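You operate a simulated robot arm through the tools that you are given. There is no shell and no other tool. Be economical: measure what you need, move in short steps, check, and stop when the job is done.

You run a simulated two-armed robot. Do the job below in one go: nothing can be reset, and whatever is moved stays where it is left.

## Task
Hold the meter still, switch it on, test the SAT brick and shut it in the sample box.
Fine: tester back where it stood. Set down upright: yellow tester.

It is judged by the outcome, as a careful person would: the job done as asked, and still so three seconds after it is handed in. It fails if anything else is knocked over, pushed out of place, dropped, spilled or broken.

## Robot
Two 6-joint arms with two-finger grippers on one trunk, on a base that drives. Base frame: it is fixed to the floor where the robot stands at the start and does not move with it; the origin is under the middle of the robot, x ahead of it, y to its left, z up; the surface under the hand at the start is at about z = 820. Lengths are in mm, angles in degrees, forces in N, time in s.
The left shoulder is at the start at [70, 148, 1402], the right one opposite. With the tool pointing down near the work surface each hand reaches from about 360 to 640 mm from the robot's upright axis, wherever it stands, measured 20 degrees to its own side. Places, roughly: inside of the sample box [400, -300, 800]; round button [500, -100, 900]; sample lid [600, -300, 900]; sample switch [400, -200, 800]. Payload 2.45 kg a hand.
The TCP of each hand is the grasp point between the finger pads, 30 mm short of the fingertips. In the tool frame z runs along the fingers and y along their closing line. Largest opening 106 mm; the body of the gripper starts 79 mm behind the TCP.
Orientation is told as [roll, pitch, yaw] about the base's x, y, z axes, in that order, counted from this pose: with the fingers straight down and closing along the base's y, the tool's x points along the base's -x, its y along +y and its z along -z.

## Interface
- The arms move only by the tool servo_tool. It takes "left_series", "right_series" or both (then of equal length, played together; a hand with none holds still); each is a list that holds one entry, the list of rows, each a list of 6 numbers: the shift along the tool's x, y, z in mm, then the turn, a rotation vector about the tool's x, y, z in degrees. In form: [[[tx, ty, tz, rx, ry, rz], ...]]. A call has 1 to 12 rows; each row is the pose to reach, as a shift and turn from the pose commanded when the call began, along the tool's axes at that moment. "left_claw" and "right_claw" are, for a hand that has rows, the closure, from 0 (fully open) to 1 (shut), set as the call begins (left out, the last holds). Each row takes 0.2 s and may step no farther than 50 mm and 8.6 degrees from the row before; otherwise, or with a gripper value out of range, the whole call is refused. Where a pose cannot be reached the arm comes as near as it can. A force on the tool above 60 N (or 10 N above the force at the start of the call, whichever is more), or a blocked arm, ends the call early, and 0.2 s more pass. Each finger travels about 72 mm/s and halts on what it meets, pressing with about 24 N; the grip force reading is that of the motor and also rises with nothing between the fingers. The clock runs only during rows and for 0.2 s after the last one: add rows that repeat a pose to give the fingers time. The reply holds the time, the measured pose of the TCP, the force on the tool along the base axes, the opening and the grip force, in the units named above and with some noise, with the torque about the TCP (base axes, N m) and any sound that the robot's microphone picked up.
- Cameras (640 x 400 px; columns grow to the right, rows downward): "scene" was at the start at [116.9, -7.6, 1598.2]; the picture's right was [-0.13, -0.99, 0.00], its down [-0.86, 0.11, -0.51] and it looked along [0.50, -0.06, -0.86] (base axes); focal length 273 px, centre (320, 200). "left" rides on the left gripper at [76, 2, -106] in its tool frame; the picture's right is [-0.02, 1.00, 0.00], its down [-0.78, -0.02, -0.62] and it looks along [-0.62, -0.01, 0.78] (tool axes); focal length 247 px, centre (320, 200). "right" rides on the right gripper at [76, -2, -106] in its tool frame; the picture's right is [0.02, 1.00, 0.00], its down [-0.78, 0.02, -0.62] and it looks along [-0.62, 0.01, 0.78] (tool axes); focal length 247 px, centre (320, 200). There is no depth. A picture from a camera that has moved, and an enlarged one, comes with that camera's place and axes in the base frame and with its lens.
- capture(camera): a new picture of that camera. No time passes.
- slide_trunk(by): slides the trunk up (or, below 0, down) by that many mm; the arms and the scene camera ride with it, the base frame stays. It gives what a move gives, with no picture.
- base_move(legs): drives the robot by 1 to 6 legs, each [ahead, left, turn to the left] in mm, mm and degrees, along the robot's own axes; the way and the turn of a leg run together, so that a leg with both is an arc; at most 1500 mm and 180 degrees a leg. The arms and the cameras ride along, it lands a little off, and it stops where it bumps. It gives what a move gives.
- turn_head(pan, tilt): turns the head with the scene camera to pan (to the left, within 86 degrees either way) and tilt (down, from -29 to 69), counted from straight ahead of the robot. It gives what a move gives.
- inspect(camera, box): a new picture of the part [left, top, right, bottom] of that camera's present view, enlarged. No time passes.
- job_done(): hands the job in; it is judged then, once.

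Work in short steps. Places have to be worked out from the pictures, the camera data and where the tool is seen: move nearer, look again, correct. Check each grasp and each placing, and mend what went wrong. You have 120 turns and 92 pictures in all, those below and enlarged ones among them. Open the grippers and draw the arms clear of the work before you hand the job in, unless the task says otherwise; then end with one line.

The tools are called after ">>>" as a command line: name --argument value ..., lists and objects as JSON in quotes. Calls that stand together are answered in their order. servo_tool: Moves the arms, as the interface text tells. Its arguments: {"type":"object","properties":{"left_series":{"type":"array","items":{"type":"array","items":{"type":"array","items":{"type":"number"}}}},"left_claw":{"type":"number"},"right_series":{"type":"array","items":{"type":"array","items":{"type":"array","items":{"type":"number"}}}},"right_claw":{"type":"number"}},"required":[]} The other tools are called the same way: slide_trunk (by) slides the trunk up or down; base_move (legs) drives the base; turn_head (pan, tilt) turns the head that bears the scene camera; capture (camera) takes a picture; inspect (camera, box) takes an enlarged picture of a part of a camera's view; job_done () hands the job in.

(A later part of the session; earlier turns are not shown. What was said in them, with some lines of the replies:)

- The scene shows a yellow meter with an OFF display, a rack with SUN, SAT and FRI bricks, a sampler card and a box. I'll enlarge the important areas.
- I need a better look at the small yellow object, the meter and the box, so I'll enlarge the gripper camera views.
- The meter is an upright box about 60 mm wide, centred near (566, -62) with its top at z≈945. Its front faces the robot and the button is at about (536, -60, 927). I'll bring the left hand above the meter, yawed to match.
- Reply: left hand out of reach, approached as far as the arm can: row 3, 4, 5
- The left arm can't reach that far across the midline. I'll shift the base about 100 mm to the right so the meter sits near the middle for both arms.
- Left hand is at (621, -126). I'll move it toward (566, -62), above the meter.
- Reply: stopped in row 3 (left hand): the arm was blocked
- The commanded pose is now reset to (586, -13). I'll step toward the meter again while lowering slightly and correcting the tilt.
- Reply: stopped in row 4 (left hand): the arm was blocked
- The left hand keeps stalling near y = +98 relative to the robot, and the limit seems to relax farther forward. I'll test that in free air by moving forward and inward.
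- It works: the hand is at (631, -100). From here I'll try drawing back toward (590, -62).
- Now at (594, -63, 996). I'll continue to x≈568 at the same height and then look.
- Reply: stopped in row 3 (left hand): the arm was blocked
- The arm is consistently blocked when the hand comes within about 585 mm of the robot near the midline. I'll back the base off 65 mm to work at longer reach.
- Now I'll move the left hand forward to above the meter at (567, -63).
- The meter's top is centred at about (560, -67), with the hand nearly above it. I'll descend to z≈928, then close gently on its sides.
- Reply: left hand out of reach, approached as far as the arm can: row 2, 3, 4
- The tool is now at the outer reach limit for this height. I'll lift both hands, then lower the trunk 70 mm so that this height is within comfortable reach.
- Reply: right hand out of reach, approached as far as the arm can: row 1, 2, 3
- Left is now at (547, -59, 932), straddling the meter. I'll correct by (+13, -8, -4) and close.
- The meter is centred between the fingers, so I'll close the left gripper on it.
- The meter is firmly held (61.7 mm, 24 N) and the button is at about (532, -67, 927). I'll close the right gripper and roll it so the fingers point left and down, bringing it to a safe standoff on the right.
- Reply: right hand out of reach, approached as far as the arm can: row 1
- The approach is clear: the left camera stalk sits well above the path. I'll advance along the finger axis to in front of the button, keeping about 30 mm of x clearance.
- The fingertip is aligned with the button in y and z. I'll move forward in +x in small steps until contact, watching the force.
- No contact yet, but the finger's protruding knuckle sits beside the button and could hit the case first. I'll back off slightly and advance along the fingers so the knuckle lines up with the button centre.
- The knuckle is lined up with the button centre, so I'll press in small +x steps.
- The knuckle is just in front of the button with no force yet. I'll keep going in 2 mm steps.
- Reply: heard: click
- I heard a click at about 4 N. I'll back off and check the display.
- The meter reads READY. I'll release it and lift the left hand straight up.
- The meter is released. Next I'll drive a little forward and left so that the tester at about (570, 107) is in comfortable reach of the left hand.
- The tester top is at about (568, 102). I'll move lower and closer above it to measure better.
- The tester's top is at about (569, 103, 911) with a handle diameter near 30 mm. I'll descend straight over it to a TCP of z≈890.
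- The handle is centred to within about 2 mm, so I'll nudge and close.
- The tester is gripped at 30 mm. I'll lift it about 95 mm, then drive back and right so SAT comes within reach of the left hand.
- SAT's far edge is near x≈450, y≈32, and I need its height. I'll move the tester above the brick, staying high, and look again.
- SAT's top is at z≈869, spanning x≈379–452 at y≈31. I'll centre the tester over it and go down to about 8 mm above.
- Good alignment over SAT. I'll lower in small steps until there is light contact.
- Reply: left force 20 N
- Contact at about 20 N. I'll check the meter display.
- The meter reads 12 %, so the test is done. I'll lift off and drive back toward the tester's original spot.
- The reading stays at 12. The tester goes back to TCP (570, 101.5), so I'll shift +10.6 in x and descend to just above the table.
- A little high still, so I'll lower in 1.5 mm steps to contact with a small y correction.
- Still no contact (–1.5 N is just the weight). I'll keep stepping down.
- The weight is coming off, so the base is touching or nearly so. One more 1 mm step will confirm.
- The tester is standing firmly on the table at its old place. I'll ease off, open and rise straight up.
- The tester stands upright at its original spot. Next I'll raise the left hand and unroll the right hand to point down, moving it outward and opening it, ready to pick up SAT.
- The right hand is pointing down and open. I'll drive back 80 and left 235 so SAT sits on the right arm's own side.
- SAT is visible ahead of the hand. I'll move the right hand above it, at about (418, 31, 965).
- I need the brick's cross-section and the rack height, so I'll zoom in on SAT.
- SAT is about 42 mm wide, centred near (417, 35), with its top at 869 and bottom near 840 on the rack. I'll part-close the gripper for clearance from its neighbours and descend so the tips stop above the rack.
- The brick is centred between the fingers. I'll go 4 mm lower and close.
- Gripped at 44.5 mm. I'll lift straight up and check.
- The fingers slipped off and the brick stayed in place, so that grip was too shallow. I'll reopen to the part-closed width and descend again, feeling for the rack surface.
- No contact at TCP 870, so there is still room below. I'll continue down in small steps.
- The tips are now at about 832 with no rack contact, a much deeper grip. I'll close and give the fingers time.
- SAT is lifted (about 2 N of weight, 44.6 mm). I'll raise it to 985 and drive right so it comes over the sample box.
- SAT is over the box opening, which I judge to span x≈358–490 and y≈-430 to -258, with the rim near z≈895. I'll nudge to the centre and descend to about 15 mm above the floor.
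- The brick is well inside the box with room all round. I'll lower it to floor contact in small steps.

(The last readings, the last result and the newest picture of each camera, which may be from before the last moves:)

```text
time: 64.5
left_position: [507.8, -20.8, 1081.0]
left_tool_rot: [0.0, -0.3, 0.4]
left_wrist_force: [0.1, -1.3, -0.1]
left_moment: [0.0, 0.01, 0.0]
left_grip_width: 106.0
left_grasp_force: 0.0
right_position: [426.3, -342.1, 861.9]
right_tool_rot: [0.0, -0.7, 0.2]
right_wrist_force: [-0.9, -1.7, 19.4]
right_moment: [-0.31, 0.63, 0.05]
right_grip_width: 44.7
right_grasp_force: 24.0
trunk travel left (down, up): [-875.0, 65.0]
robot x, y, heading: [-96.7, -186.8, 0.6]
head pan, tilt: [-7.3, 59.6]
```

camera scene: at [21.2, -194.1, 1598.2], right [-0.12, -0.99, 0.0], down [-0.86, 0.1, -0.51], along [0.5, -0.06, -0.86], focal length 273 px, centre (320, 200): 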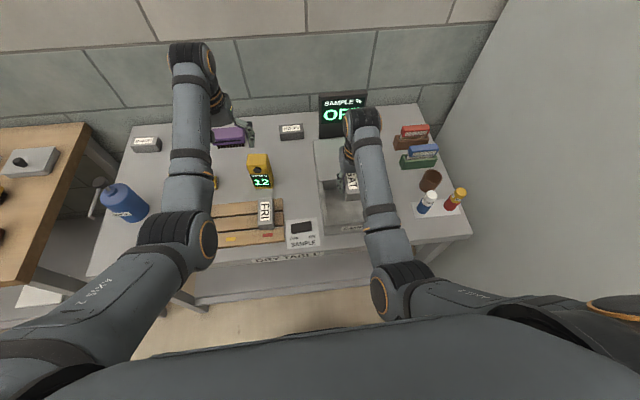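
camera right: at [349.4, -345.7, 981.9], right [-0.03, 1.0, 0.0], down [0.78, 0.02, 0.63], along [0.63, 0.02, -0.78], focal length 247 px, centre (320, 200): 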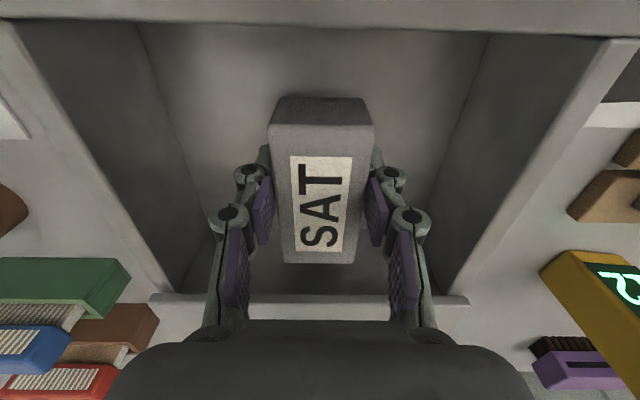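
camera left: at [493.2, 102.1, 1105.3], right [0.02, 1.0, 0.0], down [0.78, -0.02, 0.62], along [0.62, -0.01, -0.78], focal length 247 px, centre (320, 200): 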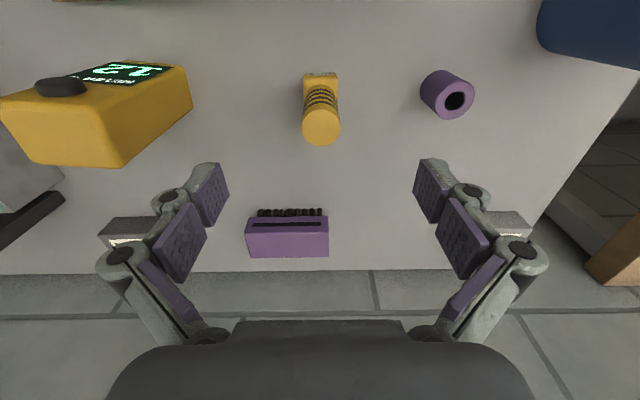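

The brick is on the box floor (19 N contact at TCP 862). I'll ease up 2 mm, open partway and rise out.

>>> servo_tool --right_series '[[[0, 0, -2, 0, 0, 0], [0, 0, -2, 0, 0, 0], [0, 0, -2, 0, 0, 0], [0, 0, -30, 0, 0, 0], [0, 0, -70, 0, 0, 0], [0, 0, -115, 0, 0, 0], [0, 0, -115, 0, 0, 0]]]' --right_claw 0.2

>>> capture --camera "right"

>>> inspect --camera "scene" --box '[270, 80, 430, 260]'

```text
time: 66.1
left_position: [510.0, -19.7, 1078.2]
left_tool_rot: [0.1, -0.1, 0.5]
left_wrist_force: [0.5, 0.4, 0.6]
left_moment: [0.0, 0.01, -0.04]
left_grip_width: 106.0
left_grasp_force: 0.1
right_position: [426.5, -345.9, 974.6]
right_tool_rot: [0.3, -0.3, 0.2]
right_wrist_force: [0.6, -0.4, -0.9]
right_moment: [-0.03, 0.01, -0.01]
right_grip_width: 84.8
right_grasp_force: 0.1
trunk travel left (down, up): [-875.0, 65.0]
robot x, y, heading: [-95.4, -188.6, 0.4]
head pan, tilt: [-7.3, 59.6]
```

```text
30 pictures are left
camera right: at [350.0, -348.3, 1079.9], right [-0.03, 1.0, 0.0], down [0.78, 0.02, 0.63], along [0.63, 0.02, -0.78], focal length 247 px, centre (320, 200)
```

right: 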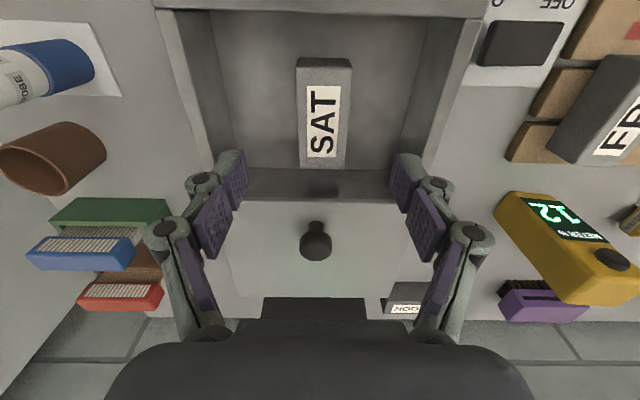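

```text
2.22 times, centred on (350, 170) of scene
camera zoom: at [21.1, -195.9, 1598.2], right [-0.12, -0.99, 0.0], down [-0.86, 0.1, -0.51], along [0.5, -0.06, -0.86], focal length 606 px, centre (253, 267)
```

zoom: 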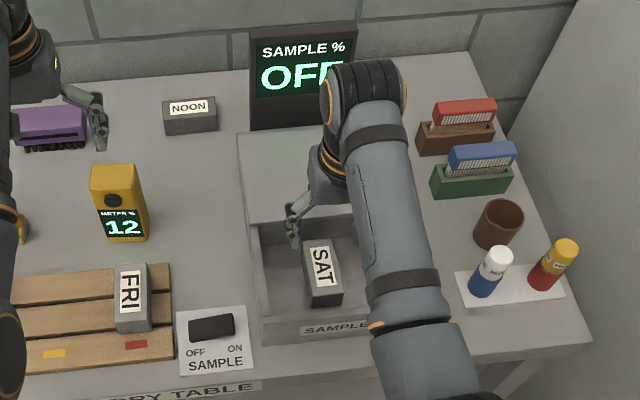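

SAT sits in the box. The lid is a flat plate behind it with a knob at about (527, -347), to be slid toward the robot. I'll drive 30 mm forward and bring the right hand above the knob.

>>> base_move --legs '[[30, 0, 0]]'

>>> servo_tool --right_series '[[[-20, 0, -5, 0, 0, 0], [-45, 0, -5, 0, 0, 0], [-55, 0, -5, 0, 0, 0], [-55, 0, -5, 0, 0, 0]]]'

>>> capture --camera "right"

```text
time: 67.0
left_position: [535.6, -20.1, 1082.6]
left_tool_rot: [0.1, -0.5, 0.6]
left_wrist_force: [-1.4, -0.5, 0.5]
left_moment: [0.0, -0.05, 0.0]
left_grip_width: 105.7
left_grasp_force: 0.1
right_position: [450.3, -346.2, 976.7]
right_tool_rot: [0.2, -0.7, 0.4]
right_wrist_force: [-0.3, 0.7, 0.5]
right_moment: [0.0, -0.07, 0.04]
right_grip_width: 84.6
right_grasp_force: 0.1
trunk travel left (down, up): [-875.0, 65.0]
robot x, y, heading: [-63.5, -190.9, 0.6]
head pan, tilt: [-7.3, 59.6]
```

```text
time: 68.0
left_position: [541.6, -20.3, 1077.6]
left_tool_rot: [0.1, 0.0, 0.5]
left_wrist_force: [-0.5, -0.7, -0.3]
left_moment: [0.0, 0.0, 0.03]
left_grip_width: 106.1
left_grasp_force: 0.0
right_position: [511.5, -345.3, 978.5]
right_tool_rot: [0.2, -0.4, 0.5]
right_wrist_force: [0.4, 0.7, 0.4]
right_moment: [-0.01, -0.01, 0.04]
right_grip_width: 84.9
right_grasp_force: 0.1
trunk travel left (down, up): [-875.0, 65.0]
robot x, y, heading: [-65.3, -190.4, 0.6]
head pan, tilt: [-7.3, 59.6]
```

```text
28 pictures are left
camera right: at [435.6, -347.4, 1084.3], right [-0.03, 1.0, 0.0], down [0.78, 0.02, 0.63], along [0.63, 0.02, -0.78], focal length 247 px, centre (320, 200)
```

right: 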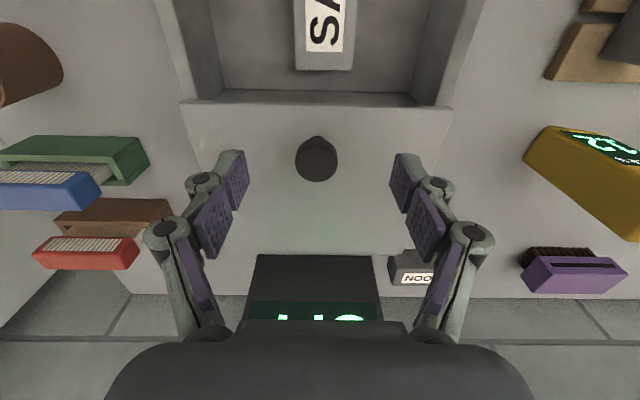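

The knob head is about 30 mm wide at (526, -347, 926), with the lid surface at about 902. I'll descend with the fingers straddling it, tips stopping just above the lid.

>>> servo_tool --right_series '[[[-14.5, -2, 0, 0, 0, 0], [-14.5, -2, 20, 0, 0, 0], [-14.5, -2, 36, 0, 0, 0], [-14.5, -2, 41, 0, 0, 0], [-14.5, -2, 41, 0, 0, 0]]]'

>>> capture --camera "right"

```text
time: 69.2
left_position: [540.4, -20.1, 1079.2]
left_tool_rot: [0.1, -0.3, 0.5]
left_wrist_force: [-0.4, 0.0, 0.2]
left_moment: [0.0, -0.06, -0.02]
left_grip_width: 106.3
left_grasp_force: 0.1
right_position: [526.4, -346.7, 937.9]
right_tool_rot: [0.2, -0.3, 0.2]
right_wrist_force: [-0.1, 1.1, 1.0]
right_moment: [0.01, 0.03, 0.0]
right_grip_width: 84.8
right_grasp_force: 0.0
trunk travel left (down, up): [-875.0, 65.0]
robot x, y, heading: [-65.2, -189.3, 0.6]
head pan, tilt: [-7.3, 59.6]
```

```text
27 pictures are left
camera right: at [450.6, -348.9, 1043.8], right [-0.03, 1.0, 0.0], down [0.78, 0.02, 0.63], along [0.63, 0.02, -0.78], focal length 247 px, centre (320, 200)
```

right: 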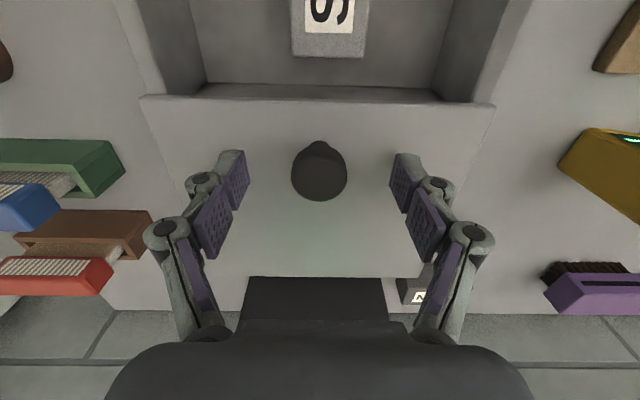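

Well aligned. I'll go 4 mm lower in small steps and then close on the knob.

>>> servo_tool --right_series '[[[0, 0, 2, 0, 0, 0], [0, 0, 4, 0, 0, 0], [0, 0, 5, 0, 0, 0]]]'

>>> servo_tool --right_series '[[[0, 0, 0, 0, 0, 0], [0, 0, 0, 0, 0, 0], [0, 0, 0, 0, 0, 0], [0, 0, 0, 0, 0, 0]]]' --right_claw 1

```text
time: 70.0
left_position: [540.6, -19.4, 1079.1]
left_tool_rot: [0.1, -0.2, 0.4]
left_wrist_force: [-0.2, 0.2, -0.6]
left_moment: [0.0, 0.0, -0.01]
left_grip_width: 105.8
left_grasp_force: 0.1
right_position: [526.8, -346.9, 932.7]
right_tool_rot: [0.2, -0.4, 0.2]
right_wrist_force: [0.5, 0.2, -0.3]
right_moment: [-0.01, -0.02, 0.03]
right_grip_width: 84.9
right_grasp_force: 0.1
trunk travel left (down, up): [-875.0, 65.0]
robot x, y, heading: [-67.4, -187.0, 0.4]
head pan, tilt: [-7.3, 59.6]
```

```text
time: 71.0
left_position: [539.2, -19.2, 1079.3]
left_tool_rot: [0.0, -0.3, 0.5]
left_wrist_force: [-0.2, -0.2, 0.0]
left_moment: [0.02, 0.0, 0.02]
left_grip_width: 105.8
left_grasp_force: 0.0
right_position: [525.8, -346.5, 936.1]
right_tool_rot: [0.2, -0.5, 0.2]
right_wrist_force: [1.5, -1.4, 14.8]
right_moment: [0.0, -0.02, 0.03]
right_grip_width: 28.1
right_grasp_force: 44.8
trunk travel left (down, up): [-875.0, 65.0]
robot x, y, heading: [-67.8, -192.6, 0.6]
head pan, tilt: [-7.3, 59.6]
```

The knob is gripped at 28 mm, with the tips pressing slightly on the lid. I'll raise the commanded pose 2 mm and pull toward the robot gently.

>>> servo_tool --right_series '[[[0, 0, -2, 0, 0, 0], [4, 0, -2, 0, 0, 0], [10, 0, -2, 0, 0, 0], [18, 0, -2, 0, 0, 0], [26, 0, -2, 0, 0, 0]]]'

>>> capture --camera "right"

```text
time: 72.2
left_position: [540.8, -19.3, 1078.2]
left_tool_rot: [0.1, -0.2, 0.6]
left_wrist_force: [0.2, 0.9, 0.0]
left_moment: [0.01, 0.03, -0.01]
left_grip_width: 106.1
left_grasp_force: 0.0
right_position: [498.1, -347.0, 934.6]
right_tool_rot: [0.2, -0.3, 0.3]
right_wrist_force: [-2.1, 0.1, 1.8]
right_moment: [-0.1, -0.51, 0.01]
right_grip_width: 28.1
right_grasp_force: 45.2
trunk travel left (down, up): [-875.0, 65.0]
robot x, y, heading: [-67.7, -190.7, 0.7]
head pan, tilt: [-7.3, 59.6]
```

```text
26 pictures are left
camera right: at [422.9, -349.5, 1040.9], right [-0.03, 1.0, 0.0], down [0.78, 0.02, 0.63], along [0.62, 0.02, -0.78], focal length 247 px, centre (320, 200)
```

right: 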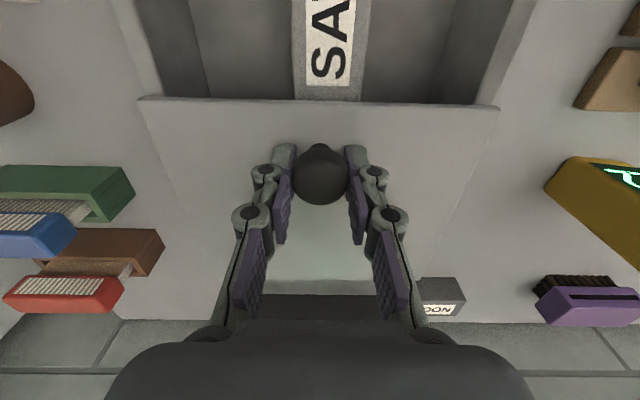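

The lid slides with little force. I'll keep pulling straight back toward the robot.

>>> servo_tool --right_series '[[[10, 0, 0, 0, 0, 0], [20, 0, 0, 0, 0, 0], [30, 0, 0, 0, 0, 0], [40, 0, 0, 0, 0, 0], [50, 0, 0, 0, 0, 0], [60, 0, 0, 0, 0, 0], [70, 0, 0, 0, 0, 0], [80, 0, 0, 0, 0, 0]]]'

>>> capture --camera "right"

```text
time: 74.0
left_position: [540.7, -19.2, 1078.9]
left_tool_rot: [0.2, -0.2, 0.6]
left_wrist_force: [0.5, -0.7, 0.3]
left_moment: [0.02, 0.02, 0.03]
left_grip_width: 105.9
left_grasp_force: 0.1
right_position: [419.1, -346.7, 934.9]
right_tool_rot: [0.2, -0.4, 0.3]
right_wrist_force: [0.8, 1.2, -0.8]
right_moment: [0.01, -0.86, 0.03]
right_grip_width: 28.0
right_grasp_force: 45.0
trunk travel left (down, up): [-875.0, 65.0]
robot x, y, heading: [-65.0, -188.5, 0.6]
head pan, tilt: [-7.3, 59.6]
```

```text
25 pictures are left
camera right: at [343.6, -349.4, 1040.7], right [-0.03, 1.0, 0.0], down [0.78, 0.02, 0.63], along [0.63, 0.02, -0.78], focal length 247 px, centre (320, 200)
```

right: 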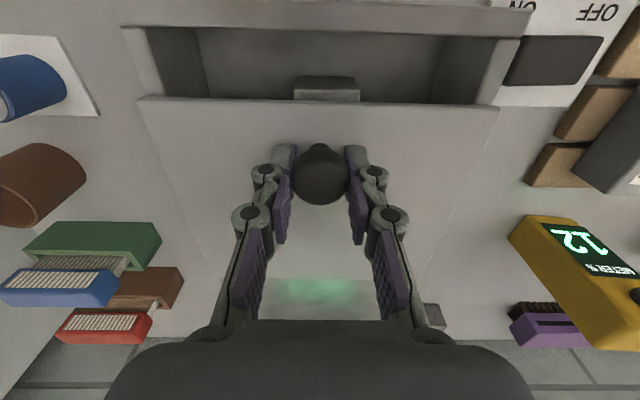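

About 40 mm of opening remains and the brick clears under the lid. I'll continue in smaller steps, watching for the end stop.

>>> servo_tool --right_series '[[[8, 0, 0, 0, 0, 0], [16, 0, 0, 0, 0, 0], [24, 0, 0, 0, 0, 0], [30, 0, 0, 0, 0, 0], [35, 0, 0, 0, 0, 0]]]'

>>> capture --camera "right"

```text
time: 75.2
left_position: [540.1, -18.0, 1079.0]
left_tool_rot: [0.0, -0.2, 0.5]
left_wrist_force: [-0.7, -0.4, -0.4]
left_moment: [0.01, -0.03, -0.02]
left_grip_width: 106.2
left_grasp_force: 0.0
right_position: [385.5, -347.6, 935.3]
right_tool_rot: [0.3, -0.4, 0.2]
right_wrist_force: [-0.6, 2.2, 7.0]
right_moment: [0.08, 0.35, 0.03]
right_grip_width: 27.9
right_grasp_force: 44.9
trunk travel left (down, up): [-875.0, 65.0]
robot x, y, heading: [-68.3, -191.4, 0.6]
head pan, tilt: [-7.3, 59.6]
```

```text
24 pictures are left
camera right: at [308.9, -349.5, 1040.7], right [-0.03, 1.0, 0.0], down [0.78, 0.02, 0.63], along [0.63, 0.02, -0.78], focal length 247 px, centre (320, 200)
```

right: 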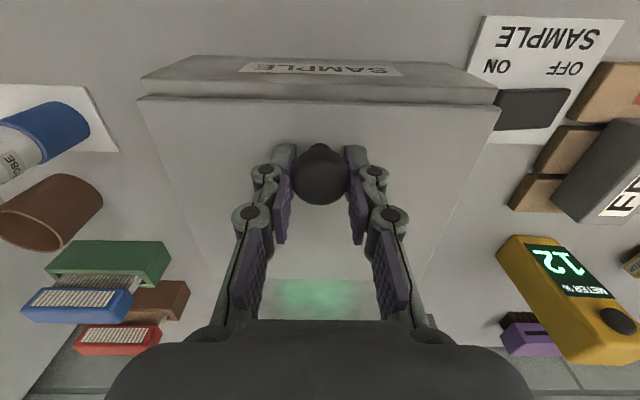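

The opening looks covered. I'll zoom in on the front edge to see whether the lid needs to come any farther.

>>> inspect --camera "right" --box '[130, 40, 510, 220]'

>>> servo_tool --right_series '[[[3, 0, 0, 0, 0, 0], [5, 0, 0, 0, 0, 0], [7, 0, 0, 0, 0, 0]]]'

>>> inspect --camera "right" --box '[130, 40, 510, 220]'

```text
1.68 times, centred on (320, 130) of right
camera zoom: at [308.9, -349.5, 1040.7], right [-0.03, 1.0, 0.0], down [0.78, 0.02, 0.63], along [0.63, 0.02, -0.78], focal length 416 px, centre (320, 318)
```

zoom: 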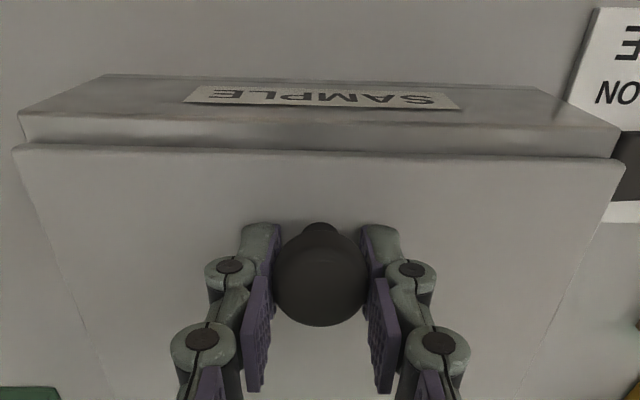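

```text
time: 76.0
left_position: [540.3, -18.9, 1078.6]
left_tool_rot: [0.0, -0.2, 0.5]
left_wrist_force: [-1.3, 0.0, 0.3]
left_moment: [0.0, 0.03, -0.01]
left_grip_width: 106.1
left_grasp_force: 0.0
right_position: [378.0, -347.6, 934.1]
right_tool_rot: [0.1, -0.5, 0.3]
right_wrist_force: [0.1, 5.2, 3.3]
right_moment: [-0.06, -0.13, -0.02]
right_grip_width: 27.9
right_grasp_force: 45.0
trunk travel left (down, up): [-875.0, 65.0]
robot x, y, heading: [-67.2, -191.8, 0.6]
head pan, tilt: [-7.3, 59.6]
```

```text
1.68 times, centred on (320, 130) of right
camera zoom: at [301.8, -349.4, 1040.7], right [-0.03, 1.0, 0.0], down [0.78, 0.02, 0.63], along [0.63, 0.02, -0.78], focal length 416 px, centre (320, 318)
```

zoom: 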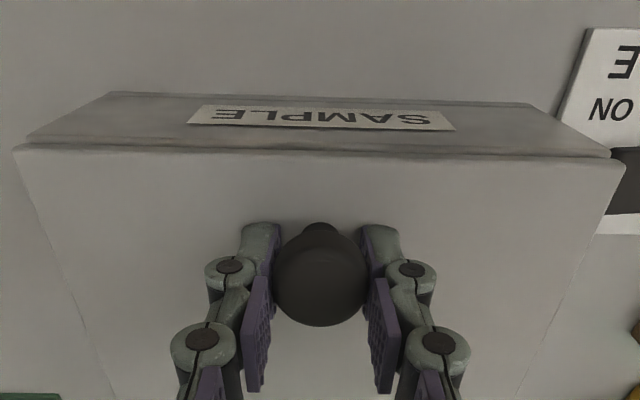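

The lid is nearly flush with the front. I'll try another 3 mm and see whether it meets a stop.

>>> servo_tool --right_series '[[[1.5, 0, 0, 0, 0, 0], [3, 0, 0, 0, 0, 0]]]'

>>> inspect --camera "right" --box '[130, 40, 510, 220]'

>>> capture --camera "scene"

```text
time: 76.6
left_position: [542.3, -19.1, 1077.7]
left_tool_rot: [0.0, -0.1, 0.5]
left_wrist_force: [0.1, 0.5, 0.0]
left_moment: [0.01, 0.0, -0.03]
left_grip_width: 105.9
left_grasp_force: 0.1
right_position: [375.8, -347.2, 936.5]
right_tool_rot: [0.1, -0.4, 0.2]
right_wrist_force: [9.4, 2.1, 6.1]
right_moment: [-0.03, 0.72, -0.04]
right_grip_width: 27.9
right_grasp_force: 44.7
trunk travel left (down, up): [-875.0, 65.0]
robot x, y, heading: [-65.7, -189.0, 0.5]
head pan, tilt: [-7.3, 59.6]
```

```text
1.68 times, centred on (320, 130) of right
camera zoom: at [300.1, -349.3, 1040.6], right [-0.03, 1.0, 0.0], down [0.78, 0.02, 0.63], along [0.63, 0.02, -0.78], focal length 416 px, centre (320, 318)
```

zoom: 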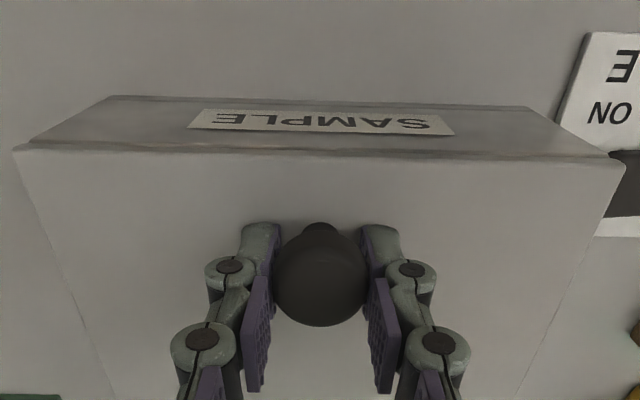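

```text
20 pictures are left
camera scene: at [52.7, -194.6, 1598.2], right [-0.12, -0.99, 0.0], down [-0.86, 0.1, -0.5], along [0.5, -0.06, -0.86], focal length 273 px, centre (320, 200)
```

scene: 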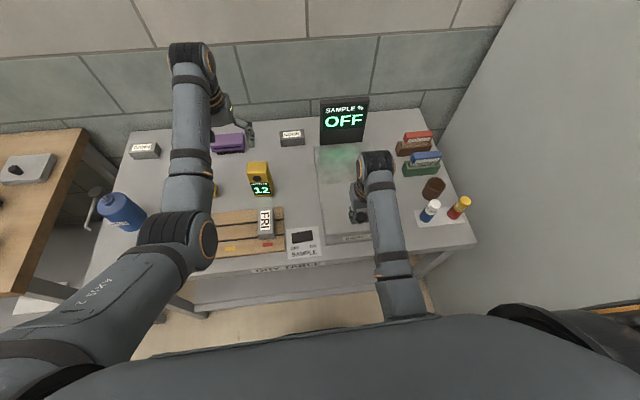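

A 9 N stop force shows the lid is fully closed. I'll relax, open and rise straight up off the knob.

>>> servo_tool --right_series '[[[-2, 0, 0, 0, 0, 0], [-2, 0, 0, 0, 0, 0], [-2, 0, 0, 0, 0, 0], [-2, 0, -15, 0, 0, 0], [-2, 0, -30, 0, 0, 0], [-22, 0, -45, 0, 0, 0], [-52, 0, -60, 0, 0, 0], [-52, 0, -60, 0, 0, 0]]]' --right_claw 0.2

>>> capture --camera "right"

```text
time: 78.4
left_position: [540.0, -20.5, 1078.3]
left_tool_rot: [0.1, -0.2, 0.5]
left_wrist_force: [0.0, -0.5, -0.8]
left_moment: [0.01, -0.01, -0.02]
left_grip_width: 106.2
left_grasp_force: 0.1
right_position: [428.6, -346.5, 996.2]
right_tool_rot: [0.3, -0.4, 0.3]
right_wrist_force: [0.3, -0.4, -0.4]
right_moment: [0.02, -0.01, -0.01]
right_grip_width: 84.6
right_grasp_force: 0.0
trunk travel left (down, up): [-875.0, 65.0]
robot x, y, heading: [-66.3, -187.0, 0.6]
head pan, tilt: [-7.3, 59.6]
```

```text
19 pictures are left
camera right: at [351.4, -349.2, 1100.9], right [-0.03, 1.0, 0.0], down [0.78, 0.02, 0.63], along [0.63, 0.02, -0.78], focal length 247 px, centre (320, 200)
```

right: 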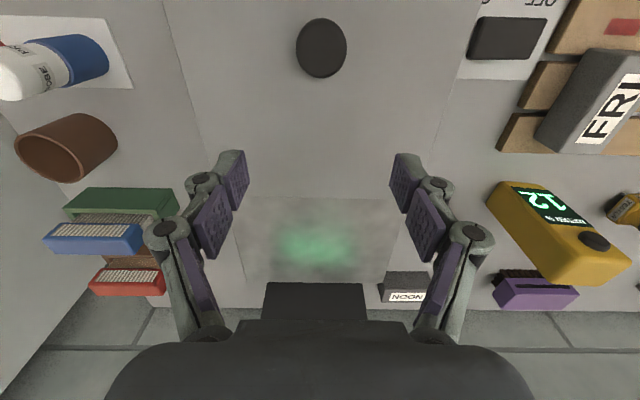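

The lid is fully shut. I'll back the robot away so both arms clear the work, then check the whole scene.

>>> base_move --legs '[[-250, 0, 0]]'

>>> turn_head --pan 0 --tilt 45

>>> capture --camera "scene"

>>> capture --camera "left"

```text
time: 80.2
left_position: [293.3, -21.4, 1078.9]
left_tool_rot: [0.1, -0.1, 0.7]
left_wrist_force: [-0.6, -0.1, 0.4]
left_moment: [-0.03, 0.01, 0.02]
left_grip_width: 105.8
left_grasp_force: 0.0
right_position: [183.2, -348.7, 994.2]
right_tool_rot: [0.2, -0.1, 0.4]
right_wrist_force: [0.0, 0.6, 0.1]
right_moment: [0.03, 0.01, -0.02]
right_grip_width: 84.8
right_grasp_force: 0.0
trunk travel left (down, up): [-875.0, 65.0]
robot x, y, heading: [-315.2, -193.6, 0.7]
head pan, tilt: [-7.3, 59.6]
```

```text
time: 81.0
left_position: [291.3, -20.7, 1078.1]
left_tool_rot: [0.1, -0.2, 0.6]
left_wrist_force: [0.4, -0.1, 0.0]
left_moment: [0.0, -0.01, 0.0]
left_grip_width: 106.0
left_grasp_force: 0.0
right_position: [180.0, -349.2, 994.9]
right_tool_rot: [0.2, -0.3, 0.3]
right_wrist_force: [-0.2, -0.1, -0.1]
right_moment: [0.04, 0.0, -0.01]
right_grip_width: 84.8
right_grasp_force: 0.2
trunk travel left (down, up): [-875.0, 65.0]
robot x, y, heading: [-312.3, -189.6, 0.6]
head pan, tilt: [0.0, 45.0]
```

```text
18 pictures are left
camera scene: at [-183.6, -189.5, 1617.3], right [0.01, -1.0, 0.0], down [-0.71, -0.01, -0.71], along [0.71, 0.01, -0.71], focal length 273 px, centre (320, 200)
```

scene: 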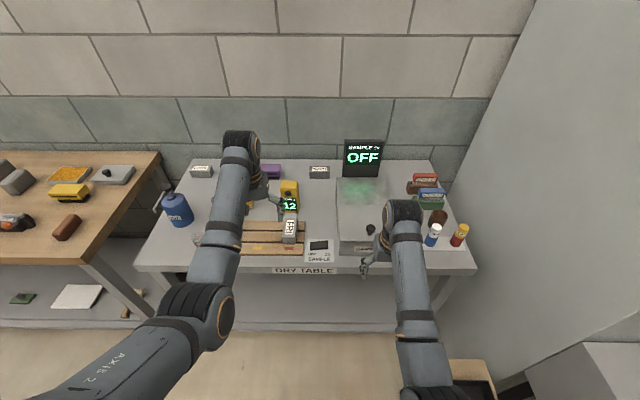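

```text
17 pictures are left
camera left: at [214.7, -22.0, 1185.9], right [0.01, 1.0, 0.0], down [0.78, -0.01, 0.62], along [0.62, -0.01, -0.78], focal length 247 px, centre (320, 200)
```

left: 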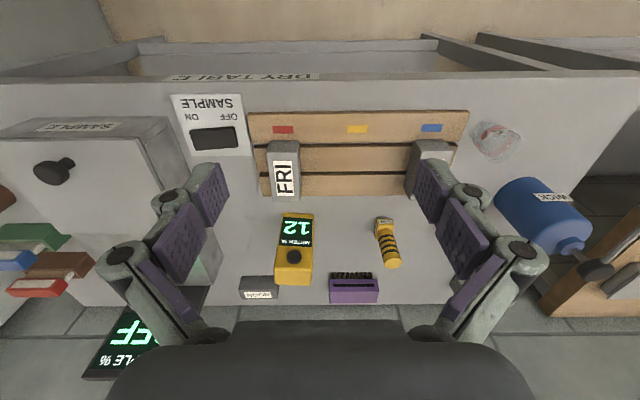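

Everything is in place: the meter reads 12, the tester stands upright at its spot, SAT is in the closed box, and the other items are undisturbed. I'm handing the job in.

>>> job_done

```text
The job is handed in.
```

The meter was held still and switched on, SAT tested at 12 %, the yellow tester is upright within about 2 mm of where it stood, and SAT is shut in the sample box; I left the SAMPLE switch off.
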